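You operate a simulated robot arm through the tools that you are given. There is no shell and no other tool.

The job below is to be done with a simulated robot arm. You get a single attempt, and the scene is never put back.

TASK
Clamp the felt pack marked NOTES under the wedge.
Fine: pull the wedge back, set the pack lengthwise at the open end of the wedge clamp, push it in to the stop and push the wedge home; other packs stay.

The check looks at the end state, three seconds after you hand in, the way a careful person would. Anything else that was tipped, shoved, dropped, spilled or broken makes it a failure.

THE ROBOT
A 6-joint arm with a two-finger gripper, fixed in place. Base frame: the origin is at the foot of the arm, x ahead of it, y to its left, z up; the work surface is at about z = 0. Lengths are in mm, angles in degrees, forces in N, time in s.
With the tool pointing down near the work surface it reaches from about 180 to 480 mm from the base axis. Its first joint turns from -66.0 to 66.0 degrees. Payload 1.76 kg.
The tool frame sits at the grasp point between the pads (the TCP): z along the fingers, y along the line on which they close. The tips reach 29 mm beyond it. Largest opening 82 mm; the body of the gripper starts 58 mm behind the TCP.
Orientation is that of the tool frame in the base frame, as a unit quaternion [w, x, y, z]. With the fingers straight down and closing along the base's y, the tool's x points along the base's -x, its y along +y and its z along -z.

THE INTERFACE
- The arm moves only by the tool arm_command. Its argument "increments" is a list of rows, each a list of 6 numbers: the shift along the tool's x, y, z in units of 40 mm (1.0 is 40 mm), then the turn, a rotation vector about the tool's x, y, z in units of 4 degrees (1.0 is 4 degrees). In form: [[dx, dy, dz, wx, wy, wz], ...]. A call has 1 to 20 rows; each row shifts and turns the commanded pose from where the row before left it, along the tool's axes as they then stand. "fingers" is the opening, from 0 (shut) to 1 (fully open), set as the call begins (left out, the last holds). A call with a number of a shift or a turn outside -1 to 1 is refused whole. Each row takes 0.2 s and may step no farther than 50 mm and 8.6 degrees from the row before; otherwise, or with a gripper value out of range, the whole call is refused. Where a pose cannot be reached the arm comes as near as it can. A force on the tool above 90 N (or 10 N above the force at the start of the call, whichever is more), or a blocked arm, ends the call early, and 0.2 s more pass. Each finger halts on what it meets, pressing with about 34 N; the grip force reading is that of the motor and also rises with nothing between the fingers. The clock runs only during rows and for 0.2 s after the last one: add rows that do not move to give the fingers time. The reply holds the time, the measured pose of the TCP, the force on the tool along the base axes, the opening and the grip force, in the units named above and with some noise, with the torque about the TCP (base axes, N m) and any sound that the robot's microphone picked up.
- Cameras (640 x 400 px; columns grow to the right, rows downward): "scene" is fixed at [63.8, 347.3, 448.5]; the picture's right is [-0.63, -0.78, 0.00], its down [-0.37, 0.30, -0.88] and it looks along [0.68, -0.55, -0.48] (base axes); focal length 214 px, centre (320, 200). "wrist" rides on the gripper at [79, 4, -89] in the tool frame; the picture's right is [-0.05, 1.00, 0.00], its down [-0.71, -0.04, -0.71] and it looks along [-0.71, -0.04, 0.71] (tool axes); focal length 256 px, centre (320, 200). There is no depth. A picture from a camera that has moved, and an enlarged one, comes with that camera's place and axes in the base frame and with its lens. The place of the scene camera against the robot may be out by one fixed shift of up to 18 mm in any direction.
- snapshot(camera): a new picture of that camera. The clock stands still meanwhile.
- enlarge(camera, box): a new picture of the part [left, top, right, bottom] of that camera's present view, enlarged. The clock stands still meanwhile.
- hand_in(): hands the job in; it is judged then, once.

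Nothing tells you positions but the pictures and the camera data. Unless the task says otherwise, let go and move clear before handing in.

The tools are called as a command line: name --pt "numbers of a row" for each row, then --argument value for the rest, lists and objects as JSON in quotes. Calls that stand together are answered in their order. arm_command: Moves the arm, as the interface text tells. Its arguments: {"type":"object","properties":{"increments":{"type":"array","items":{"type":"array","items":{"type":"number"}}},"fingers":{"type":"number"}},"required":["increments"]} The other tools are called the same way: snapshot (camera) takes a picture; enlarge (camera, box) takes an enlarged picture of a part of a camera's view; hand_in () hands the job in.

At the start:

```text
time: 0.0
ee_pos: [238.6, 46.8, 339.8]
orientation: [0.001, 0.001, 1.0, 0.001]
force: [-0.4, -0.6, -0.4]
ft_torque: [0.02, -0.03, 0.01]
opening: 82.0
gripper_force: 0.1
```

scene: 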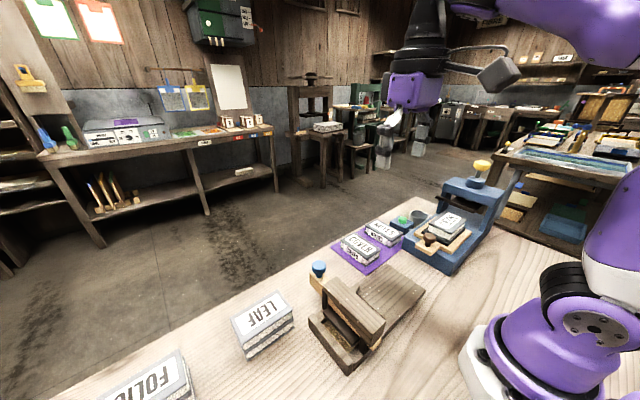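
wrist: 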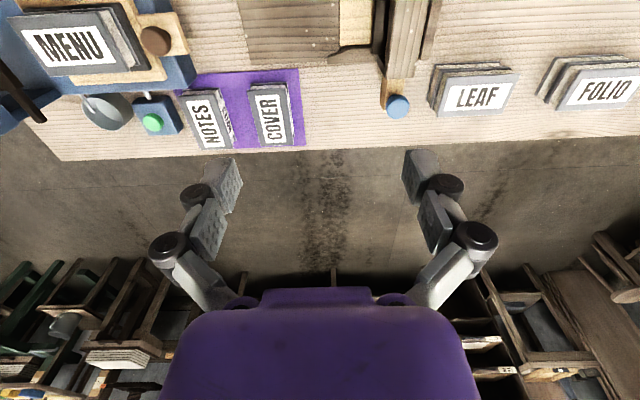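

I see a workbench with a wooden wedge clamp in the middle, a purple mat holding the NOTES and COVER packs, and LEAF, FOLIO and MENU packs nearby. I'll take closer looks before moving anything.

enlarge --camera "scene" --box '[290, 170, 530, 380]'

enlarge --camera "wrist" --box '[0, 0, 320, 200]'

enlarge --camera "wrist" --box '[220, 0, 540, 200]'

enlarge --camera "scene" --box '[290, 250, 440, 380]'

```text
1.90 times, centred on (410, 275) of scene
camera zoom: at [63.8, 347.3, 448.5], right [-0.63, -0.78, 0.0], down [-0.37, 0.3, -0.88], along [0.68, -0.55, -0.48], focal length 408 px, centre (149, 57)
```

zoom: 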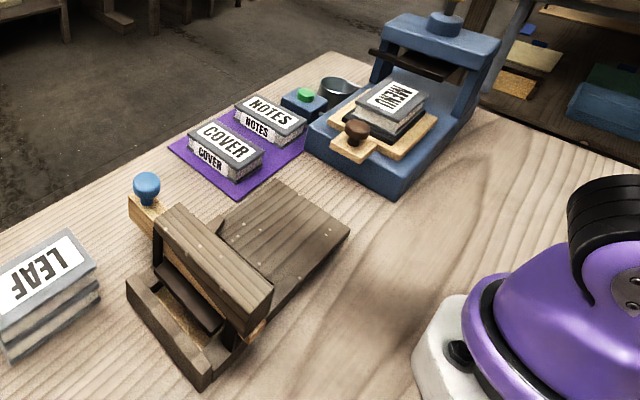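

```text
2.00 times, centred on (160, 100) of wrist
camera zoom: at [158.3, 50.6, 430.6], right [0.05, 1.0, 0.0], down [0.7, -0.04, 0.71], along [0.71, -0.04, -0.71], focal length 512 px, centre (640, 400)
```

zoom: 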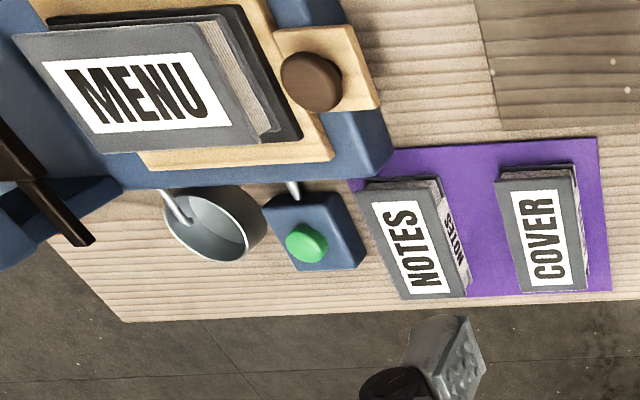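

```text
2.00 times, centred on (380, 100) of wrist
camera zoom: at [158.3, 50.6, 430.6], right [0.05, 1.0, 0.0], down [0.7, -0.04, 0.71], along [0.71, -0.04, -0.71], focal length 512 px, centre (200, 400)
```

zoom: 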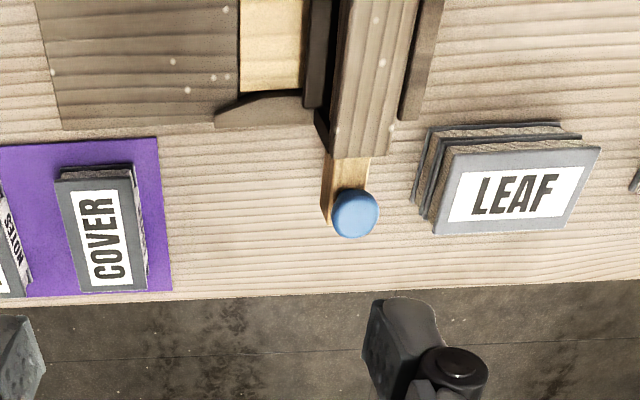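

```text
3.08 times, centred on (365, 315) of scene
camera zoom: at [63.8, 347.3, 448.5], right [-0.63, -0.78, 0.0], down [-0.37, 0.3, -0.88], along [0.68, -0.55, -0.48], focal length 660 px, centre (182, -154)
```

zoom: 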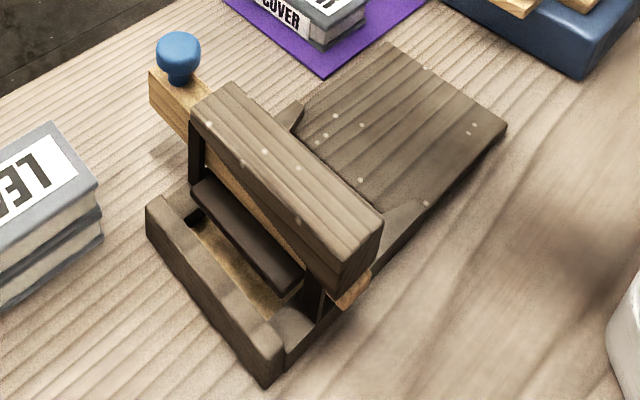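

The wedge clamp lies along y: the open table end is at −y, the stop wall at +y, and the light wooden wedge with the blue knob runs through the bridge towards +x. I'll enlarge the pack and the clamp to measure them.

enlarge --camera "wrist" --box '[160, 60, 320, 160]'

enlarge --camera "wrist" --box '[220, 0, 460, 150]'

enlarge --camera "scene" --box '[320, 200, 440, 275]'

```text
4.00 times, centred on (240, 110) of wrist
camera zoom: at [158.3, 50.6, 430.6], right [0.05, 1.0, 0.0], down [0.7, -0.04, 0.71], along [0.71, -0.04, -0.71], focal length 1024 px, centre (640, 560)
```

zoom: 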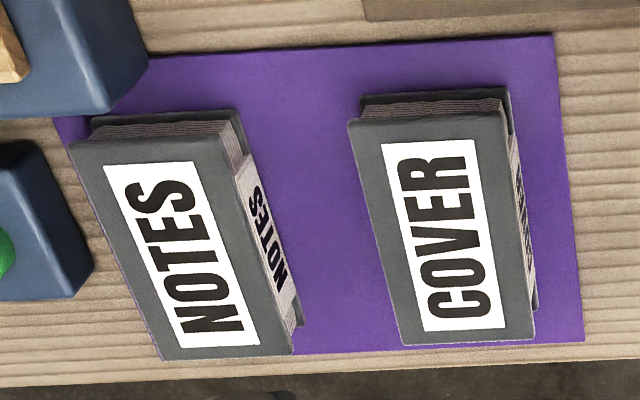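

```text
2.67 times, centred on (340, 75) of wrist
camera zoom: at [158.3, 50.6, 430.6], right [0.05, 1.0, 0.0], down [0.7, -0.04, 0.71], along [0.71, -0.04, -0.71], focal length 683 px, centre (267, 533)
```

zoom: 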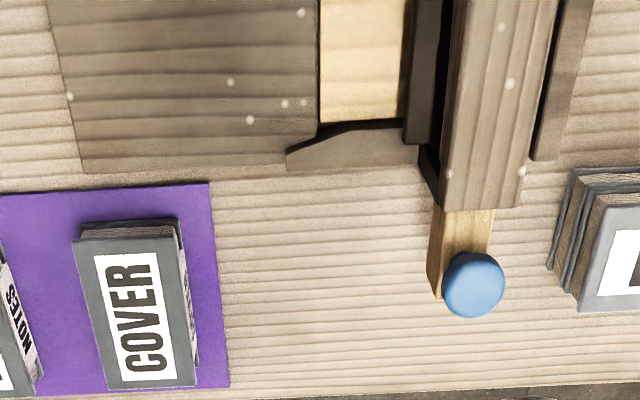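

```text
5.33 times, centred on (380, 238) of scene
camera zoom: at [63.8, 347.3, 448.5], right [-0.63, -0.78, 0.0], down [-0.37, 0.3, -0.88], along [0.68, -0.55, -0.48], focal length 1144 px, centre (0, 0)
```

zoom: 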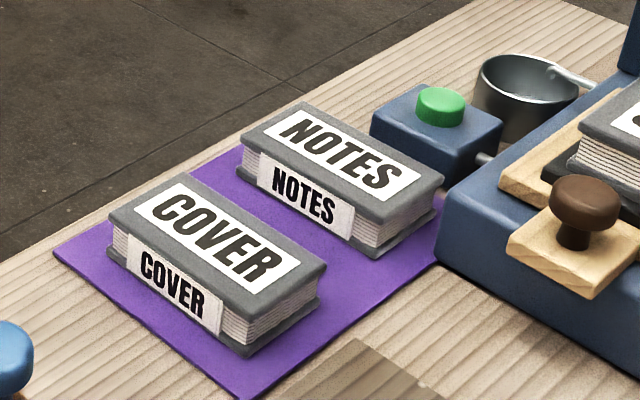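

NOTES looks to be about 100 × 60 × 30 mm, centred near (367, −155) with its long side along x. The clamp channel runs along y at roughly x 200–300, y 20–200. I'll turn the tool 90° so that the wrist camera looks towards +y into the open end of the clamp.

arm_command --pt "-0.25 -0.75 0.33 0 0 0" --pt "-0.25 -0.75 0.33 0 0 0" --pt "-0.25 -0.75 0.33 0 0 0" --pt "0 0 0 0 0 -1" --pt "0 0 0 0 0 -1" --pt "0 0 0 0 0 -1" --pt "0 0 0 0 0 -1" --pt "0 0 0 0 0 -1" --pt "0 0 0 0 0 -1" --pt "0 0 0 0 0 -1" --pt "0 0 0 0 0 -1" --pt "0 0 0 0 0 -1" --pt "0 0 0 0 0 -1" --pt "0 0 0 0 0 -1" --pt "0 0 0 0 0 -1" --pt "0 0 0 0 0 -1" --pt "0 0 0 0 0 -1" --pt "0 0 0 0 0 -1" --pt "0 0 0 0 0 -1" --pt "0 0 0 0 0 -1" --fingers 1

arm_command --pt "0 0 0 0 0 -1" --pt "0 0 0 0 0 -1" --pt "0 0 0 0 0 -1" --pt "0 0 0 0 0 -1" --pt "0 0 0 0 0 -1" --pt "0 0 0 0 0 -0.5" --pt "0 0 0 0 0 0"

snapshot --camera "wrist"

```text
time: 4.2
ee_pos: [268.5, -43.2, 301.0]
orientation: [0.001, -0.559, 0.829, 0.0]
force: [-0.2, -0.8, 0.4]
ft_torque: [-0.02, 0.03, -0.01]
opening: 82.1
gripper_force: 0.0
```

```text
time: 5.8
ee_pos: [267.3, -43.8, 300.6]
orientation: [-0.002, 0.708, -0.707, 0.0]
force: [0.2, 0.8, 0.1]
ft_torque: [0.03, 0.02, 0.01]
opening: 81.8
gripper_force: 0.1
```

```text
taken
camera wrist: at [263.2, -123.1, 390.7], right [-1.0, 0.05, 0.0], down [0.04, 0.71, 0.71], along [0.04, 0.71, -0.71], focal length 256 px, centre (320, 200)
```

wrist: 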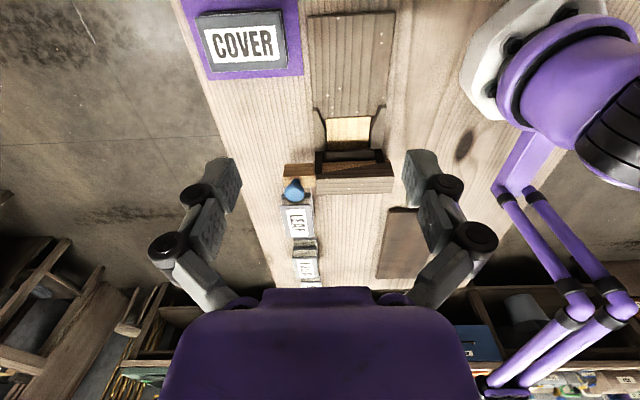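

The wrist camera now looks along the clamp from its open end. I'll enlarge that area to measure it.

enlarge --camera "wrist" --box '[240, 0, 432, 120]'

enlarge --camera "wrist" --box '[270, 100, 430, 200]'

enlarge --camera "wrist" --box '[270, 130, 350, 180]'

```text
3.33 times, centred on (336, 60) of wrist
camera zoom: at [263.2, -123.1, 390.7], right [-1.0, 0.05, 0.0], down [0.04, 0.71, 0.71], along [0.04, 0.71, -0.71], focal length 853 px, centre (267, 667)
```

zoom: 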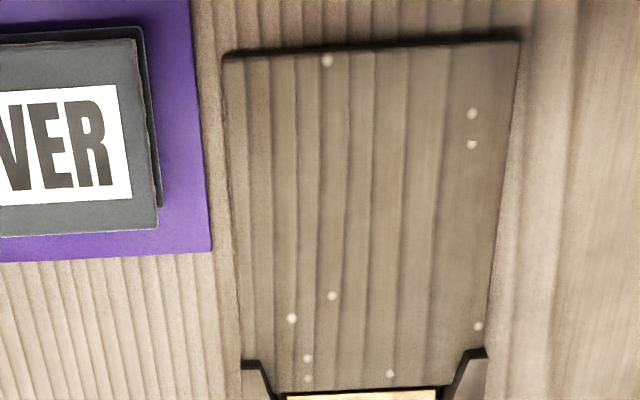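

```text
4.00 times, centred on (350, 150) of wrist
camera zoom: at [263.2, -123.1, 390.7], right [-1.0, 0.05, 0.0], down [0.04, 0.71, 0.71], along [0.04, 0.71, -0.71], focal length 1024 px, centre (200, 400)
```

zoom: 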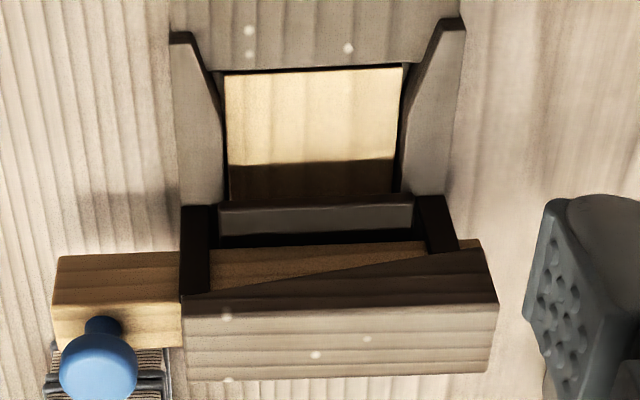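

```text
8.00 times, centred on (310, 155) of wrist
camera zoom: at [263.2, -123.1, 390.7], right [-1.0, 0.05, 0.0], down [0.04, 0.71, 0.71], along [0.04, 0.71, -0.71], focal length 2048 px, centre (400, 560)
```

zoom: 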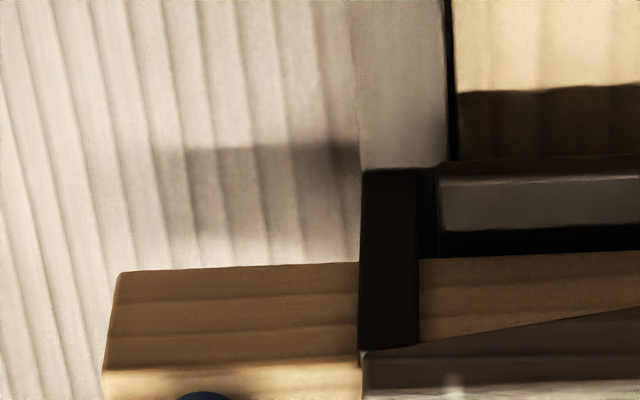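

From this view the clamp channel is centred near x = 230 and about 69 mm wide. The table runs from y ≈ −62 to 68, with the bridge and wedge beyond it. I'll lower and tilt the tool to see the gap under the presser and the wedge heights.

arm_command --pt "0 0.23 0.94 0 0 0" --pt "0 0.23 0.94 0 0 0" --pt "0 0.23 0.94 0 0 0" --pt "0 0.23 0.93 0 0 0" --pt "0 0 0 0 -1 0" --pt "0 0 0 0 -1 0" --pt "0 0 0 0 -1 0" --pt "0 0 0 0 -1 0" --pt "0 0 0 0 -1 0" --pt "0 0 0 0 -1 0" --pt "0 0 0 0 0 0"

snapshot --camera "wrist"

```text
time: 8.2
ee_pos: [231.8, -43.6, 150.6]
orientation: [0.148, -0.692, 0.692, 0.147]
force: [0.3, -0.1, -0.4]
ft_torque: [0.02, 0.0, -0.02]
opening: 82.1
gripper_force: 0.0
```

```text
taken
camera wrist: at [226.6, -152.6, 200.7], right [-1.0, 0.05, 0.02], down [0.04, 0.36, 0.93], along [0.04, 0.93, -0.36], focal length 256 px, centre (320, 200)
```

wrist: 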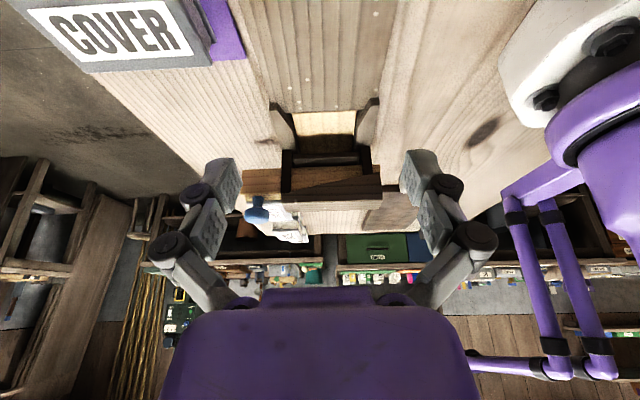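

enlarge --camera "wrist" --box '[232, 80, 424, 220]'

enlarge --camera "wrist" --box '[260, 90, 400, 180]'

```text
2.86 times, centred on (328, 150) of wrist
camera zoom: at [226.6, -152.6, 200.7], right [-1.0, 0.05, 0.02], down [0.04, 0.36, 0.93], along [0.04, 0.93, -0.36], focal length 731 px, centre (297, 343)
```

zoom: 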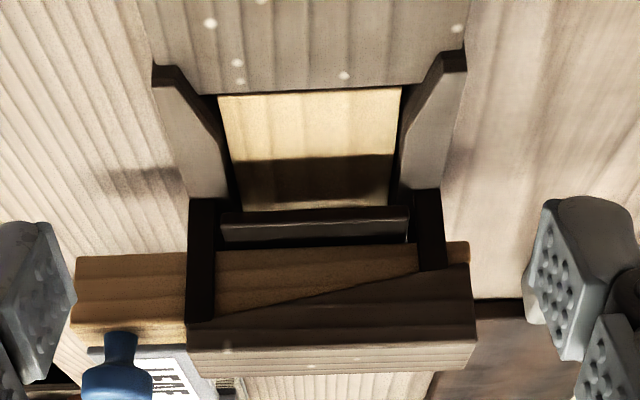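

```text
4.44 times, centred on (330, 135) of wrist
camera zoom: at [226.6, -152.6, 200.7], right [-1.0, 0.05, 0.02], down [0.04, 0.36, 0.93], along [0.04, 0.93, -0.36], focal length 1138 px, centre (276, 489)
```

zoom: 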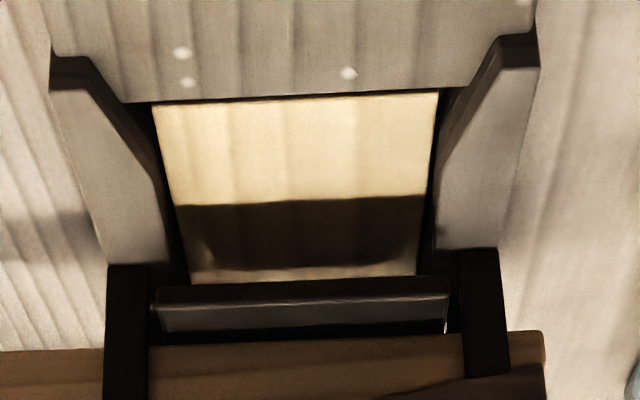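

The presser's underside is at about z ≈ 39 and the floor at about z ≈ 12, so that gap is less than the pack height and the wedge has to come back first. I'll locate the knob more precisely from here.

enlarge --camera "wrist" --box '[230, 150, 326, 250]'

enlarge --camera "scene" --box '[290, 240, 410, 330]'

```text
4.00 times, centred on (278, 200) of wrist
camera zoom: at [226.6, -152.6, 200.7], right [-1.0, 0.05, 0.02], down [0.04, 0.36, 0.93], along [0.04, 0.93, -0.36], focal length 1024 px, centre (488, 200)
```

zoom: 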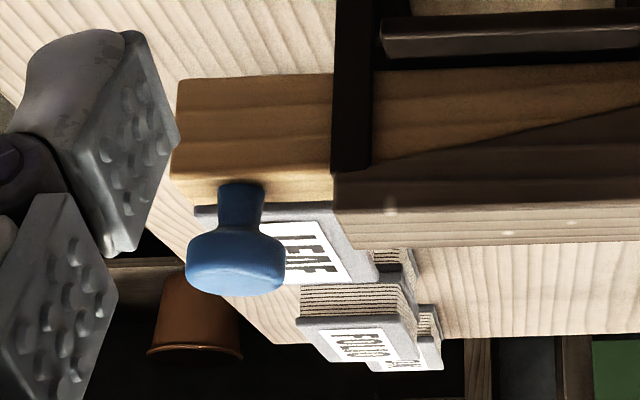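

```text
4.44 times, centred on (350, 285) of scene
camera zoom: at [63.8, 347.3, 448.5], right [-0.63, -0.78, 0.0], down [-0.37, 0.3, -0.88], along [0.68, -0.55, -0.48], focal length 953 px, centre (187, -178)
```

zoom: 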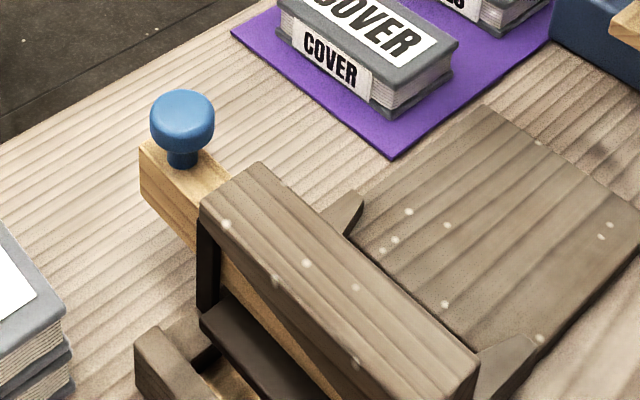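

The knob head is about 30 mm across, centred near (318, 146, 102), on top of the wedge (wedge top about z 78). I'll straighten the tool, turn it back so the fingers close along y, and move above the knob.

arm_command --pt "0 0 0 0 1 0" --pt "0 0 0 0 1 0" --pt "0 0 0 0 1 0" --pt "0 0 0 0 1 0" --pt "0 0 0 0 1 0" --pt "0 0 0 0 1 0" --pt "0 0 -1 0 0 0" --pt "0 0 -1 0 0 0" --pt "0 0 0 0 0 1" --pt "0 0 0 0 0 1" --pt "0 0 0 0 0 1" --pt "0 0 0 0 0 1" --pt "0 0 0 0 0 1" --pt "0 0 0 0 0 1" --pt "0 0 0 0 0 1" --pt "0 0 0 0 0 1" --pt "0 0 0 0 0 1" --pt "0 0 0 0 0 1" --pt "0 0 0 0 0 1" --pt "0 0 0 0 0 1"

arm_command --pt "0 0 0 0 0 1" --pt "0 0 0 0 0 1" --pt "0 0 0 0 0 1" --pt "0 0 0 0 0 1" --pt "0 0 0 0 0 1" --pt "0 0 0 0 0 1" --pt "0 0 0 0 0 1" --pt "0 0 0 0 0 1" --pt "0 0 0 0 0 1" --pt "0 0 0 0 0 1" --pt "0 0 0 0 0 0.5" --pt "-0.43 0.95 0 0 0 0" --pt "-0.43 0.95 0 0 0 0" --pt "-0.43 0.95 0 0 0 0" --pt "-0.43 0.95 0 0 0 0" --pt "-0.43 0.95 0 0 0 0" --pt "0 0 0 0 0 0" --fingers 0.7

snapshot --camera "wrist"

snapshot --camera "scene"

```text
time: 12.4
ee_pos: [232.5, -43.9, 231.0]
orientation: [0.002, -0.358, 0.934, 0.001]
force: [-0.6, 0.7, -0.3]
ft_torque: [0.01, 0.02, -0.02]
opening: 81.7
gripper_force: 0.0
```

```text
time: 16.0
ee_pos: [316.9, 148.0, 231.8]
orientation: [0.001, 0.001, 1.0, 0.001]
force: [0.3, 0.5, 0.2]
ft_torque: [0.05, -0.01, 0.01]
opening: 57.4
gripper_force: 0.0
```

```text
taken
camera wrist: at [237.1, 152.5, 321.7], right [0.05, 1.0, 0.0], down [0.7, -0.04, 0.71], along [0.71, -0.04, -0.71], focal length 256 px, centre (320, 200)
```

wrist: 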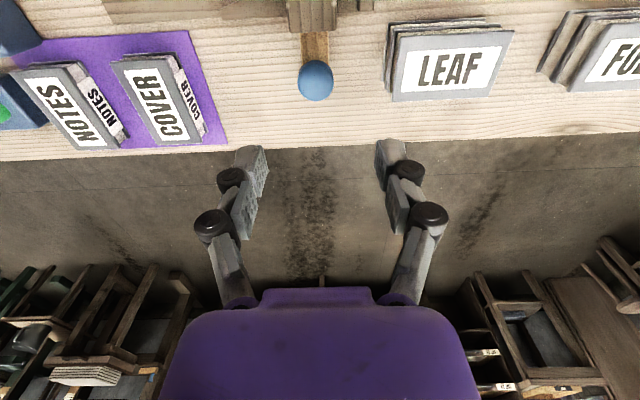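

```text
taken
```

scene: 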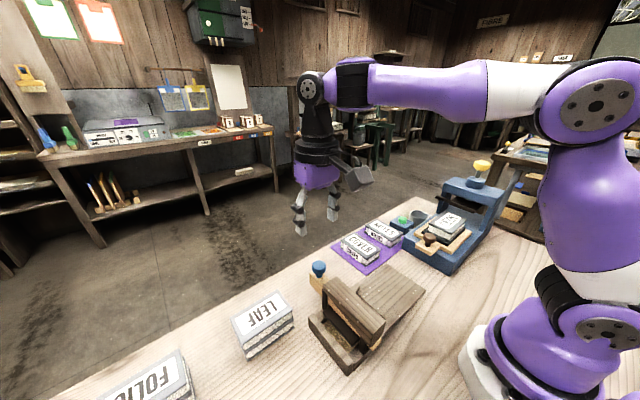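

The knob sits almost directly beneath the tool at (317, 145, 102). I'll go down so the pads straddle its head while the tips stay above the wedge.

arm_command --pt "-0.01 -0.025 0.75 0 0 0" --pt "0 -0.025 0.75 0 0 0" --pt "0 -0.025 0.75 0 0 0" --pt "0 0 0.72 0 0 0" --pt "0 0 0 0 0 0"

snapshot --camera "wrist"

enlarge --camera "scene" --box '[270, 200, 410, 310]'

```text
time: 17.2
ee_pos: [317.7, 143.6, 112.1]
orientation: [0.001, 0.001, 1.0, 0.0]
force: [-0.6, -0.6, 0.4]
ft_torque: [-0.01, 0.03, 0.0]
opening: 57.5
gripper_force: 0.1
```

```text
taken
camera wrist: at [237.4, 147.8, 202.6], right [0.05, 1.0, 0.0], down [0.7, -0.04, 0.71], along [0.71, -0.04, -0.71], focal length 256 px, centre (320, 200)
```

wrist: 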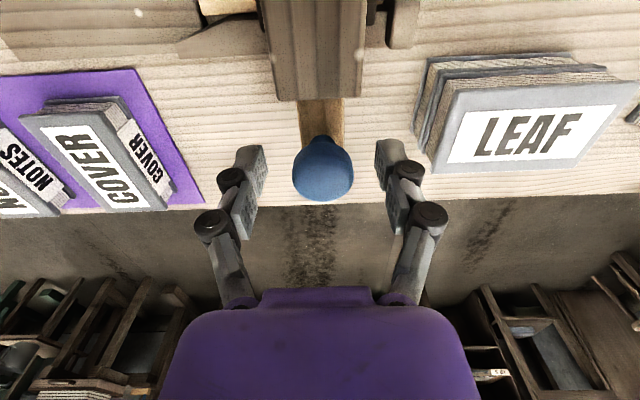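

```text
3.64 times, centred on (340, 255) of scene
camera zoom: at [63.8, 347.3, 448.5], right [-0.63, -0.78, 0.0], down [-0.37, 0.3, -0.88], along [0.68, -0.55, -0.48], focal length 780 px, centre (247, 0)
```

zoom: 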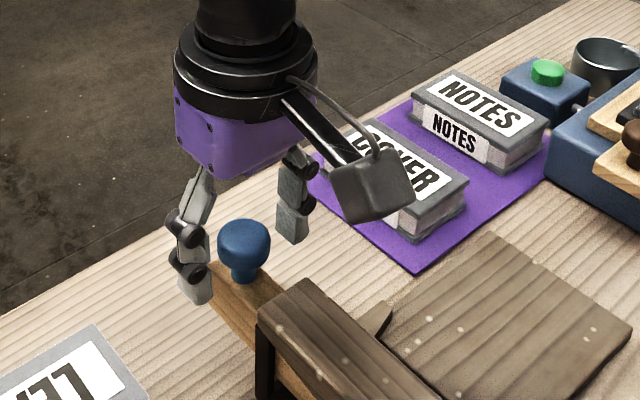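

The knob is centred between the fingers, so I'll close on it.

arm_command --pt "0 0 0 0 0 0" --pt "0 0 0 0 0 0" --pt "0 0 0 0 0 0" --fingers 0

snapshot --camera "wrist"

```text
time: 18.0
ee_pos: [318.0, 144.4, 113.5]
orientation: [0.003, -0.001, 1.0, 0.002]
force: [-4.9, 25.4, 19.1]
ft_torque: [0.42, 0.13, 0.01]
opening: 28.2
gripper_force: 36.3
```

```text
taken
camera wrist: at [237.5, 148.4, 203.5], right [0.05, 1.0, 0.0], down [0.7, -0.04, 0.71], along [0.71, -0.03, -0.7], focal length 256 px, centre (320, 200)
```

wrist: 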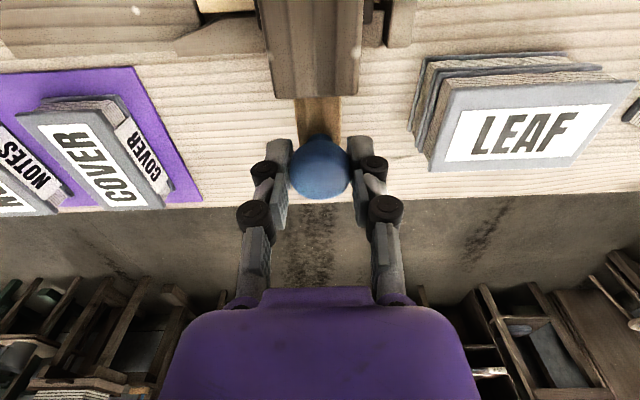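

The grip is on the knob at 28 mm, but there is some sideways load, so I'll centre the tool on the knob by a couple of millimetres.

arm_command --pt "0 0.03 -0.02 0 0 0" --pt "0 0.02 -0.01 0 0 0" --pt "0 0 0 0 0 0"

```text
time: 18.8
ee_pos: [317.9, 145.1, 113.5]
orientation: [0.0, 0.002, 1.0, 0.0]
force: [0.2, 5.0, 1.6]
ft_torque: [0.1, -0.49, -0.04]
opening: 28.5
gripper_force: 35.9
```

The side load is nearly gone. Now I'll pull the wedge back towards +x in small steps.

arm_command --pt "-0.1 0 0 0 0 0" --pt "-0.1 0 0 0 0 0" --pt "-0.1 0 0 0 0 0" --pt "-0.1 0 0 0 0 0" --pt "-0.1 0 0 0 0 0" --pt "0 0 0 0 0 0"

enlarge --camera "scene" --box '[270, 240, 410, 380]'

snapshot --camera "wrist"

```text
time: 20.2
ee_pos: [337.4, 145.1, 113.7]
orientation: [0.0, 0.001, 1.0, 0.0]
force: [-2.8, -17.5, 17.9]
ft_torque: [-0.17, 0.05, 0.01]
opening: 29.3
gripper_force: 35.8
```

```text
2.86 times, centred on (340, 310) of scene
camera zoom: at [63.8, 347.3, 448.5], right [-0.63, -0.78, 0.0], down [-0.37, 0.3, -0.88], along [0.68, -0.55, -0.48], focal length 613 px, centre (263, -114)
```

zoom: 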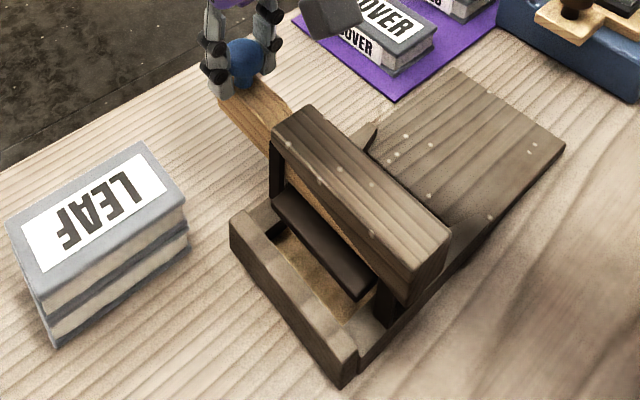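

```text
taken
camera wrist: at [258.2, 149.4, 203.8], right [0.06, 1.0, 0.0], down [0.71, -0.04, 0.71], along [0.71, -0.04, -0.71], focal length 256 px, centre (320, 200)
```

wrist: 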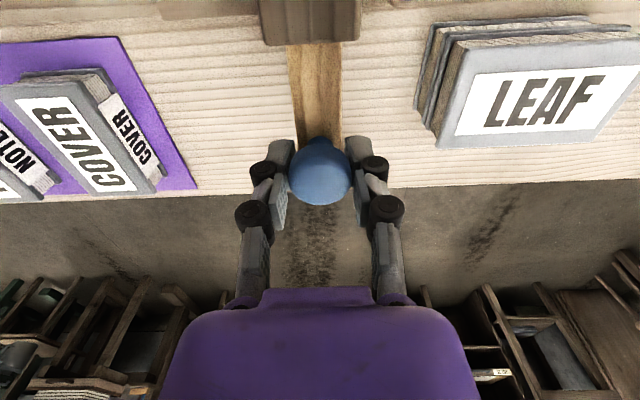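

The wedge is sliding along with the knob. I'll keep pulling, watching the force.

arm_command --pt "-0.1 -0.02 -0.02 0 0 0" --pt "-0.1 -0.02 -0.01 0 0 0" --pt "-0.1 0 0 0 0 0" --pt "-0.1 0 0 0 0 0" --pt "-0.1 0 0 0 0 0" --pt "0 0 0 0 0 0"

enlarge --camera "scene" --box '[270, 240, 410, 380]'

```text
time: 21.6
ee_pos: [359.5, 144.7, 112.7]
orientation: [0.002, -0.002, 1.0, 0.001]
force: [1.5, 25.2, -3.8]
ft_torque: [0.09, -0.24, -0.01]
opening: 31.3
gripper_force: 36.5
```

```text
2.86 times, centred on (340, 310) of scene
camera zoom: at [63.8, 347.3, 448.5], right [-0.63, -0.78, 0.0], down [-0.37, 0.3, -0.88], along [0.68, -0.55, -0.48], focal length 613 px, centre (263, -114)
```

zoom: 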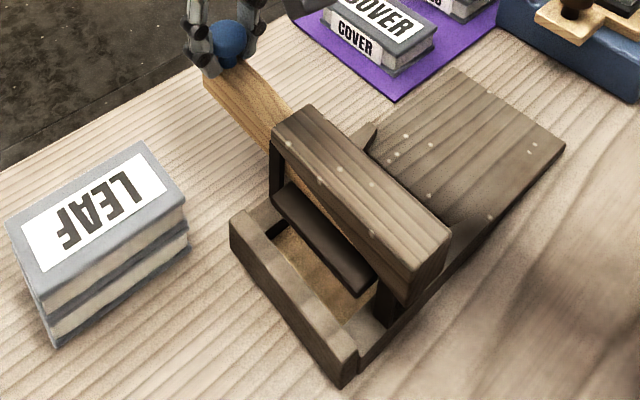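

The presser is rising as the wedge comes out. I'll check the wrist view before pulling a bit more.

snapshot --camera "wrist"

arm_command --pt "-0.1 0.02 0 0 0 0" --pt "-0.1 0 0 0 0 0" --pt "-0.1 0 0 0 0 0" --pt "-0.1 0 0 0 0 0" --pt "0 0 0 0 0 0"

enlarge --camera "scene" --box '[270, 240, 410, 380]'

snapshot --camera "wrist"

```text
taken
camera wrist: at [278.4, 148.6, 204.3], right [0.05, 1.0, 0.0], down [0.7, -0.04, 0.71], along [0.71, -0.03, -0.71], focal length 256 px, centre (320, 200)
```

wrist: 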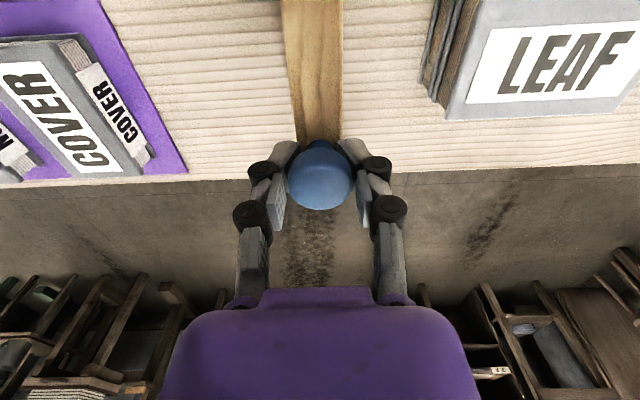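

```text
time: 22.8
ee_pos: [373.6, 145.1, 114.1]
orientation: [-0.002, -0.001, 1.0, 0.0]
force: [-37.5, 21.9, -5.4]
ft_torque: [-0.01, 0.25, -0.02]
opening: 31.4
gripper_force: 35.7
```

```text
2.86 times, centred on (340, 310) of scene
camera zoom: at [63.9, 347.3, 448.5], right [-0.63, -0.78, 0.0], down [-0.37, 0.3, -0.88], along [0.68, -0.55, -0.48], focal length 613 px, centre (263, -114)
```

zoom: 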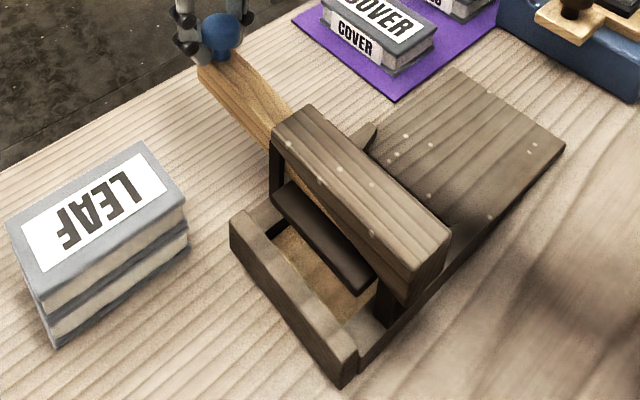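

```text
taken
camera wrist: at [294.1, 148.9, 204.5], right [0.05, 1.0, 0.0], down [0.71, -0.04, 0.7], along [0.7, -0.04, -0.71], focal length 256 px, centre (320, 200)
```

wrist: 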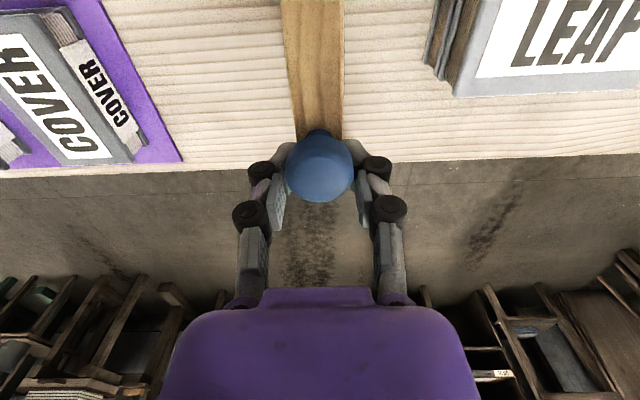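

The pull force jumped to 37 N at x ≈ 374, so the wedge has reached its back stop. I'll relax the pull, release the knob and rise.

arm_command --pt "0.05 0.02 0 0 0 0" --pt "0 0 0 0 0 0"

arm_command --pt "0 0 0 0 0 0" --pt "0 0 0 0 0 0" --pt "0 0 -0.5 0 0 0" --pt "0 0 -1 0 0 0" --pt "0 0 -1 0 0 0" --pt "0 0 -0.6 0 0 0" --pt "0 0 0 0 0 0" --fingers 0.7

enlarge --camera "scene" --box '[270, 240, 410, 380]'

snapshot --camera "wrist"

```text
time: 23.4
ee_pos: [372.4, 145.3, 114.7]
orientation: [0.001, 0.004, 1.0, 0.0]
force: [-10.0, 3.2, -20.5]
ft_torque: [-0.23, -0.17, 0.1]
opening: 30.8
gripper_force: 36.1
```

```text
time: 25.0
ee_pos: [370.9, 145.0, 239.4]
orientation: [0.0, 0.0, 1.0, 0.0]
force: [0.1, 0.3, 0.4]
ft_torque: [0.02, 0.03, 0.01]
opening: 57.2
gripper_force: 0.1
```

```text
2.86 times, centred on (340, 310) of scene
camera zoom: at [63.8, 347.3, 448.5], right [-0.63, -0.78, 0.0], down [-0.37, 0.3, -0.88], along [0.68, -0.55, -0.48], focal length 613 px, centre (263, -114)
```

zoom: 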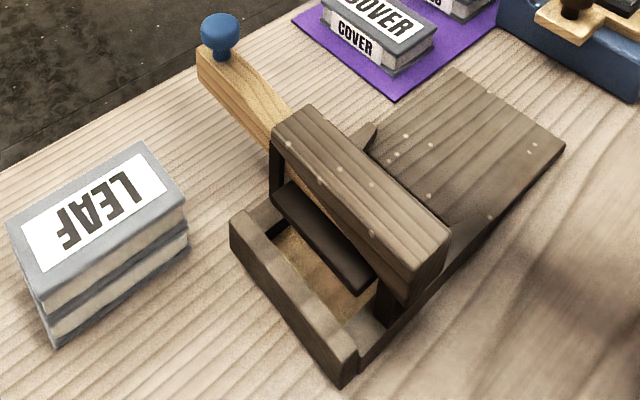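

```text
taken
camera wrist: at [291.1, 149.4, 329.1], right [0.05, 1.0, 0.0], down [0.7, -0.04, 0.71], along [0.71, -0.04, -0.71], focal length 256 px, centre (320, 200)
```

wrist: 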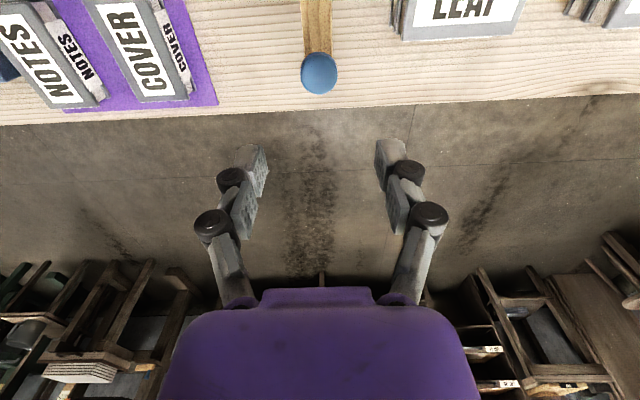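

The wedge stays put and level, with its knob now near x = 368. Next I'll move over to the NOTES pack at (367, −155), staying high, and look again.

arm_command --pt "0.05 -0.94 0 0 0 0" --pt "0.05 -0.94 0 0 0 0" --pt "0 -0.94 0 0 0 0" --pt "0 -0.94 0 0 0 0" --pt "0 -0.94 0 0 0 0" --pt "0 -0.94 0 0 0 0" --pt "0 -0.94 0 0 0 0" --pt "0 -0.94 0 0 0 0" --pt "0 0 0 0 0 0" --fingers 1

snapshot --camera "wrist"

snapshot --camera "scene"

```text
time: 27.0
ee_pos: [366.8, -157.2, 239.6]
orientation: [0.001, 0.0, 1.0, 0.001]
force: [-0.6, 0.4, -0.8]
ft_torque: [0.0, 0.02, 0.02]
opening: 81.8
gripper_force: 0.1
```

```text
taken
camera wrist: at [286.7, -152.0, 329.7], right [0.05, 1.0, 0.0], down [0.7, -0.04, 0.71], along [0.71, -0.04, -0.71], focal length 256 px, centre (320, 200)
```

wrist: 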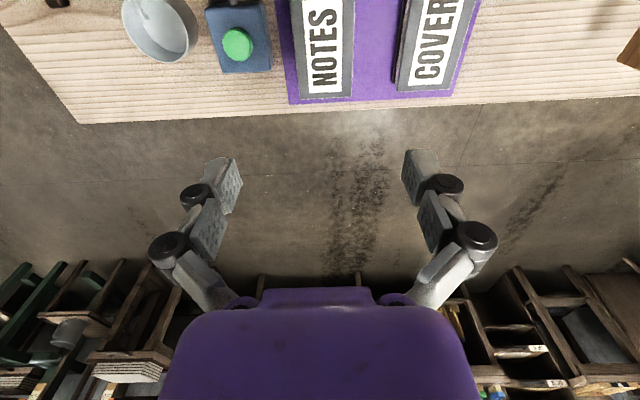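

```text
taken
```

scene: 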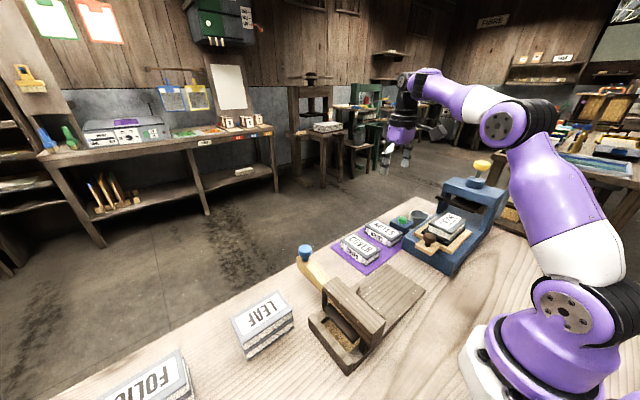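

enlarge --camera "wrist" --box '[190, 0, 366, 110]'

```text
3.64 times, centred on (278, 55) of wrist
camera zoom: at [286.7, -152.0, 329.7], right [0.05, 1.0, 0.0], down [0.7, -0.04, 0.71], along [0.71, -0.04, -0.71], focal length 931 px, centre (473, 727)
```

zoom: 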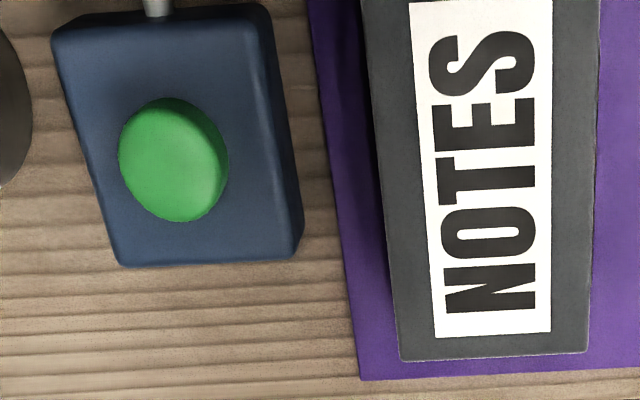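

NOTES is centred near (366.5, −152) and square to the axes. The blue button box edge is at y ≈ −208, so I'll open to about 74 mm to keep clear of it. I'll go down partway and check.

arm_command --pt "0 0.12 0.5 0 0 0" --pt "0 0 0.9 0 0 0" --pt "0 0 0.9 0 0 0" --pt "0 0 0.9 0 0 0" --pt "0 0 0.5 0 0 0" --pt "0 0 0 0 0 0" --fingers 0.9

snapshot --camera "wrist"

enlarge --camera "scene" --box '[320, 170, 460, 280]'

```text
time: 28.4
ee_pos: [369.4, -150.3, 90.2]
orientation: [0.001, -0.001, 1.0, 0.001]
force: [-0.6, -0.2, 0.2]
ft_torque: [0.02, -0.02, -0.01]
opening: 73.8
gripper_force: 0.0
```

```text
taken
camera wrist: at [288.0, -146.3, 180.6], right [0.05, 1.0, 0.0], down [0.7, -0.04, 0.71], along [0.71, -0.04, -0.71], focal length 256 px, centre (320, 200)
```

wrist: 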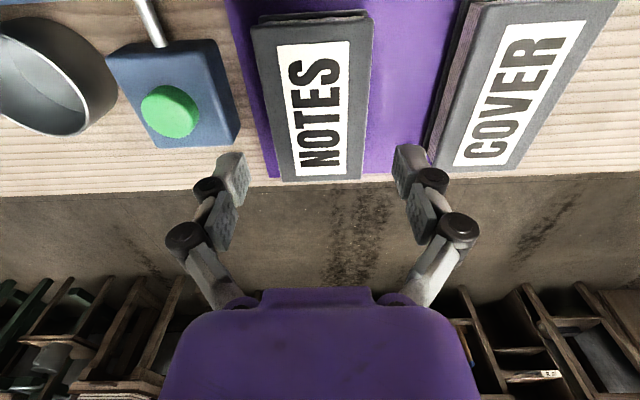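

```text
3.64 times, centred on (390, 225) of scene
camera zoom: at [63.8, 347.3, 448.5], right [-0.63, -0.78, 0.0], down [-0.37, 0.3, -0.88], along [0.68, -0.55, -0.48], focal length 780 px, centre (66, 109)
```

zoom: 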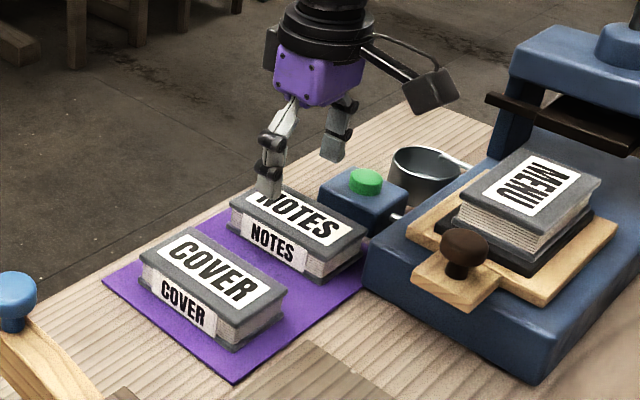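

arm_command --pt "0 0 0 0 0 0"

enlarge --camera "wrist" --box '[80, 0, 440, 225]'

```text
time: 28.8
ee_pos: [367.9, -150.9, 90.6]
orientation: [0.001, 0.0, 1.0, 0.002]
force: [-0.3, 0.3, -0.1]
ft_torque: [0.01, 0.0, 0.01]
opening: 73.8
gripper_force: 0.0
```

```text
1.78 times, centred on (260, 112) of wrist
camera zoom: at [288.1, -146.3, 180.9], right [0.05, 1.0, 0.0], down [0.7, -0.04, 0.71], along [0.71, -0.04, -0.71], focal length 455 px, centre (427, 356)
```

zoom: 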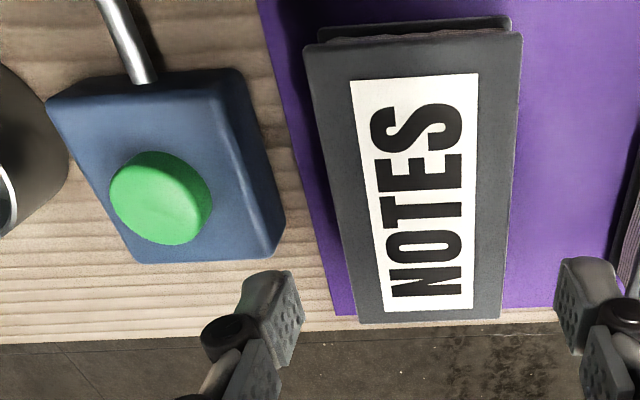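

The button box face is at y ≈ −213, well clear of the fingers. I'll centre up and go down around the pack.

arm_command --pt "0.04 -0.03 0.4 0 0 0" --pt "0 0 0.4 0 0 0" --pt "0 0 0.3 0 0 0" --pt "0 0 0.27 0 0 0" --pt "0 0 0 0 0 0"

snapshot --camera "wrist"

enlarge --camera "scene" --box '[320, 170, 460, 280]'

```text
time: 30.0
ee_pos: [366.8, -151.3, 35.6]
orientation: [0.0, 0.0, 1.0, 0.001]
force: [0.4, -0.2, 0.4]
ft_torque: [-0.02, 0.0, -0.04]
opening: 74.0
gripper_force: 0.1
```

```text
taken
camera wrist: at [287.0, -146.4, 126.2], right [0.05, 1.0, 0.0], down [0.7, -0.04, 0.71], along [0.71, -0.04, -0.71], focal length 256 px, centre (320, 200)
```

wrist: 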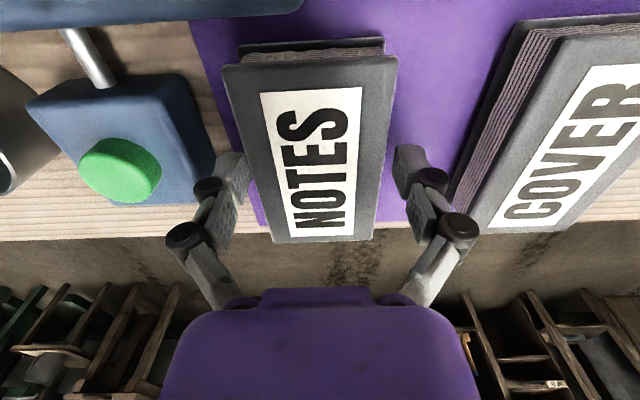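

```text
3.64 times, centred on (390, 225) of scene
camera zoom: at [63.8, 347.3, 448.5], right [-0.63, -0.78, 0.0], down [-0.37, 0.3, -0.88], along [0.68, -0.55, -0.48], focal length 780 px, centre (66, 109)
```

zoom: 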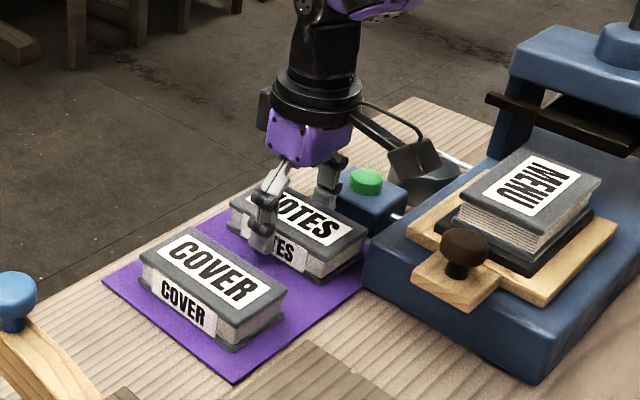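

The fingers straddle NOTES and are clear of the box and of COVER. Now I'll close on the pack.

arm_command --pt "0 0 0 0 0 0" --pt "0 0 0 0 0 0" --pt "0 0 0 0 0 0" --fingers 0

snapshot --camera "wrist"

```text
time: 30.8
ee_pos: [366.5, -152.5, 38.2]
orientation: [0.002, 0.002, 1.0, -0.001]
force: [0.9, -7.3, 17.7]
ft_torque: [0.34, -0.03, -0.03]
opening: 59.4
gripper_force: 33.8
```

```text
taken
camera wrist: at [287.3, -146.7, 127.0], right [0.05, 1.0, 0.0], down [0.7, -0.04, 0.71], along [0.71, -0.04, -0.7], focal length 256 px, centre (320, 200)
```

wrist: 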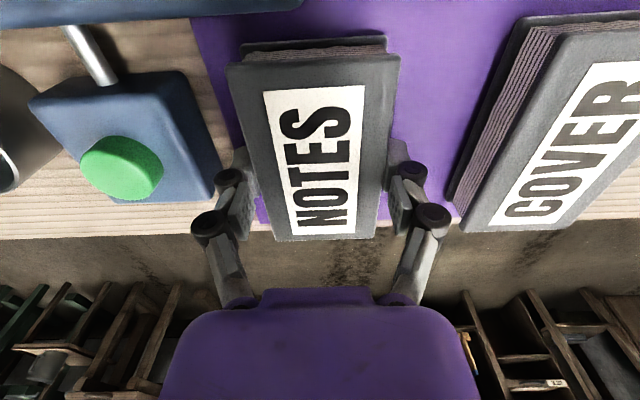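

NOTES is gripped at 59 mm. I'll lift it gently and check that it follows.

arm_command --pt "0 0 -0.1 0 0 0" --pt "0 0 -0.2 0 0 0" --pt "0 0 -0.4 0 0 0" --pt "0 0 -0.6 0 0 0" --pt "0 0 0 0 0 0"

snapshot --camera "wrist"

enlarge --camera "scene" --box '[320, 150, 460, 280]'

```text
time: 32.0
ee_pos: [367.4, -151.6, 88.5]
orientation: [0.001, -0.001, 1.0, 0.002]
force: [0.1, 0.0, -1.5]
ft_torque: [0.01, 0.03, 0.01]
opening: 59.5
gripper_force: 33.8
```

```text
taken
camera wrist: at [287.5, -147.1, 178.2], right [0.05, 1.0, 0.0], down [0.7, -0.04, 0.71], along [0.71, -0.04, -0.71], focal length 256 px, centre (320, 200)
```

wrist: 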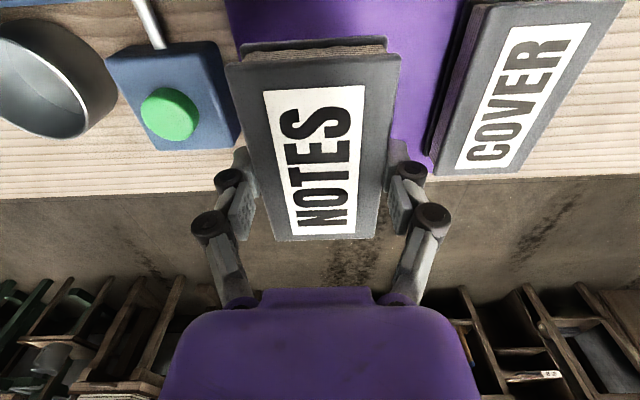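

```text
3.08 times, centred on (390, 215) of scene
camera zoom: at [63.8, 347.3, 448.5], right [-0.63, -0.78, 0.0], down [-0.37, 0.3, -0.88], along [0.68, -0.55, -0.48], focal length 660 px, centre (105, 154)
```

zoom: 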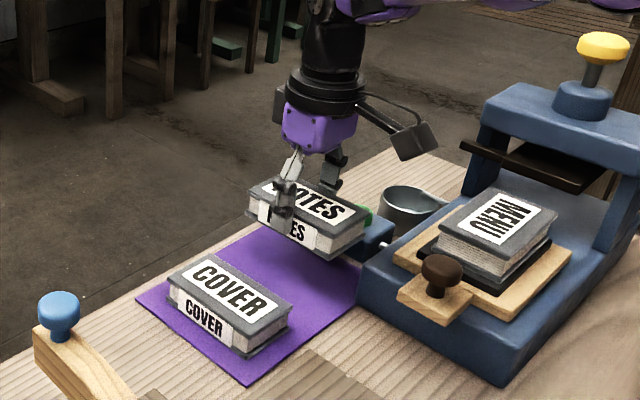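

NOTES is held level and COVER hasn't moved. I'll raise it, carry it over the clamp's entry table and turn it 90° so that its length lies along the channel.

arm_command --pt "0 0 -1 0 0 0" --pt "0 0 -1 0 0 0" --pt "0 0 -1 0 0 0" --pt "0.685 0.735 0 0 0 0" --pt "0.685 0.735 0 0 0 0" --pt "0.685 0.735 0 0 0 0" --pt "0.685 0.735 0 0 0 0" --pt "0.685 0.735 0 0 0 0" --pt "0 0 0 0 0 -1" --pt "0 0 0 0 0 -1" --pt "0 0 0 0 0 -1" --pt "0 0 0 0 0 -1" --pt "0 0 0 0 0 -1" --pt "0 0 0 0 0 -1" --pt "0 0 0 0 0 -1" --pt "0 0 0 0 0 -1" --pt "0 0 0 0 0 -1" --pt "0 0 0 0 0 -1" --pt "0 0 0 0 0 -1" --pt "0 0 0 0 0 -1"

arm_command --pt "0 0 0 0 0 -1" --pt "0 0 0 0 0 -1" --pt "0 0 0 0 0 -1" --pt "0 0 0 0 0 -1" --pt "0 0 0 0 0 -1" --pt "0 0 0 0 0 -1" --pt "0 0 0 0 0 -1" --pt "0 0 0 0 0 -1" --pt "0 0 0 0 0 -1" --pt "0 0 0 0 0 -1" --pt "0 0 0 0 0 -0.5" --pt "0 0 0 0 0 0"

snapshot --camera "wrist"

snapshot --camera "scene"

```text
time: 36.2
ee_pos: [229.0, -3.9, 208.8]
orientation: [0.001, -0.408, 0.913, 0.0]
force: [-1.4, -0.2, -1.8]
ft_torque: [0.02, 0.0, -0.01]
opening: 58.9
gripper_force: 34.3
```

```text
time: 38.8
ee_pos: [229.3, -4.8, 206.8]
orientation: [0.001, -0.707, 0.707, -0.001]
force: [-0.3, 0.3, -0.9]
ft_torque: [-0.02, 0.0, 0.0]
opening: 59.3
gripper_force: 33.7
```

```text
taken
camera wrist: at [224.4, -83.8, 297.8], right [-1.0, 0.05, 0.0], down [0.04, 0.71, 0.71], along [0.04, 0.71, -0.71], focal length 256 px, centre (320, 200)
```

wrist: 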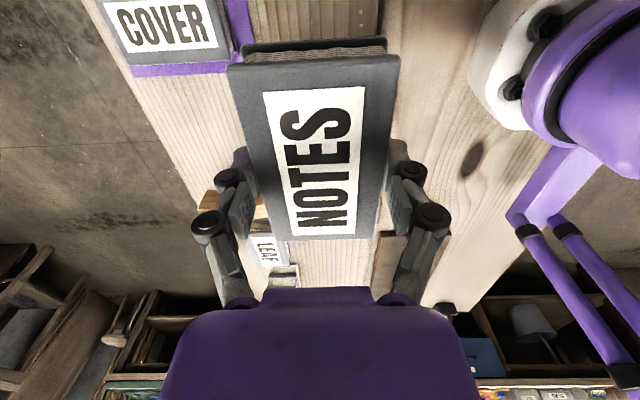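

```text
taken
```

scene: 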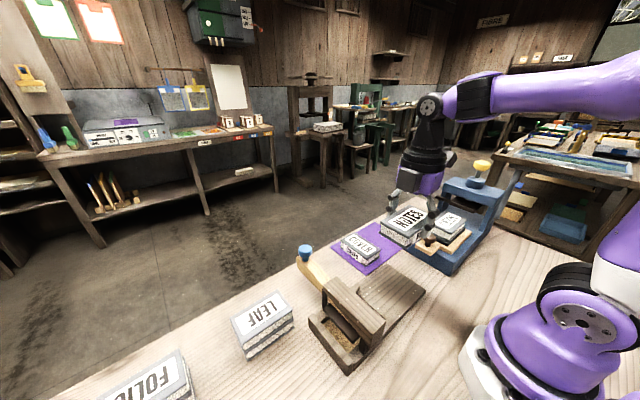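

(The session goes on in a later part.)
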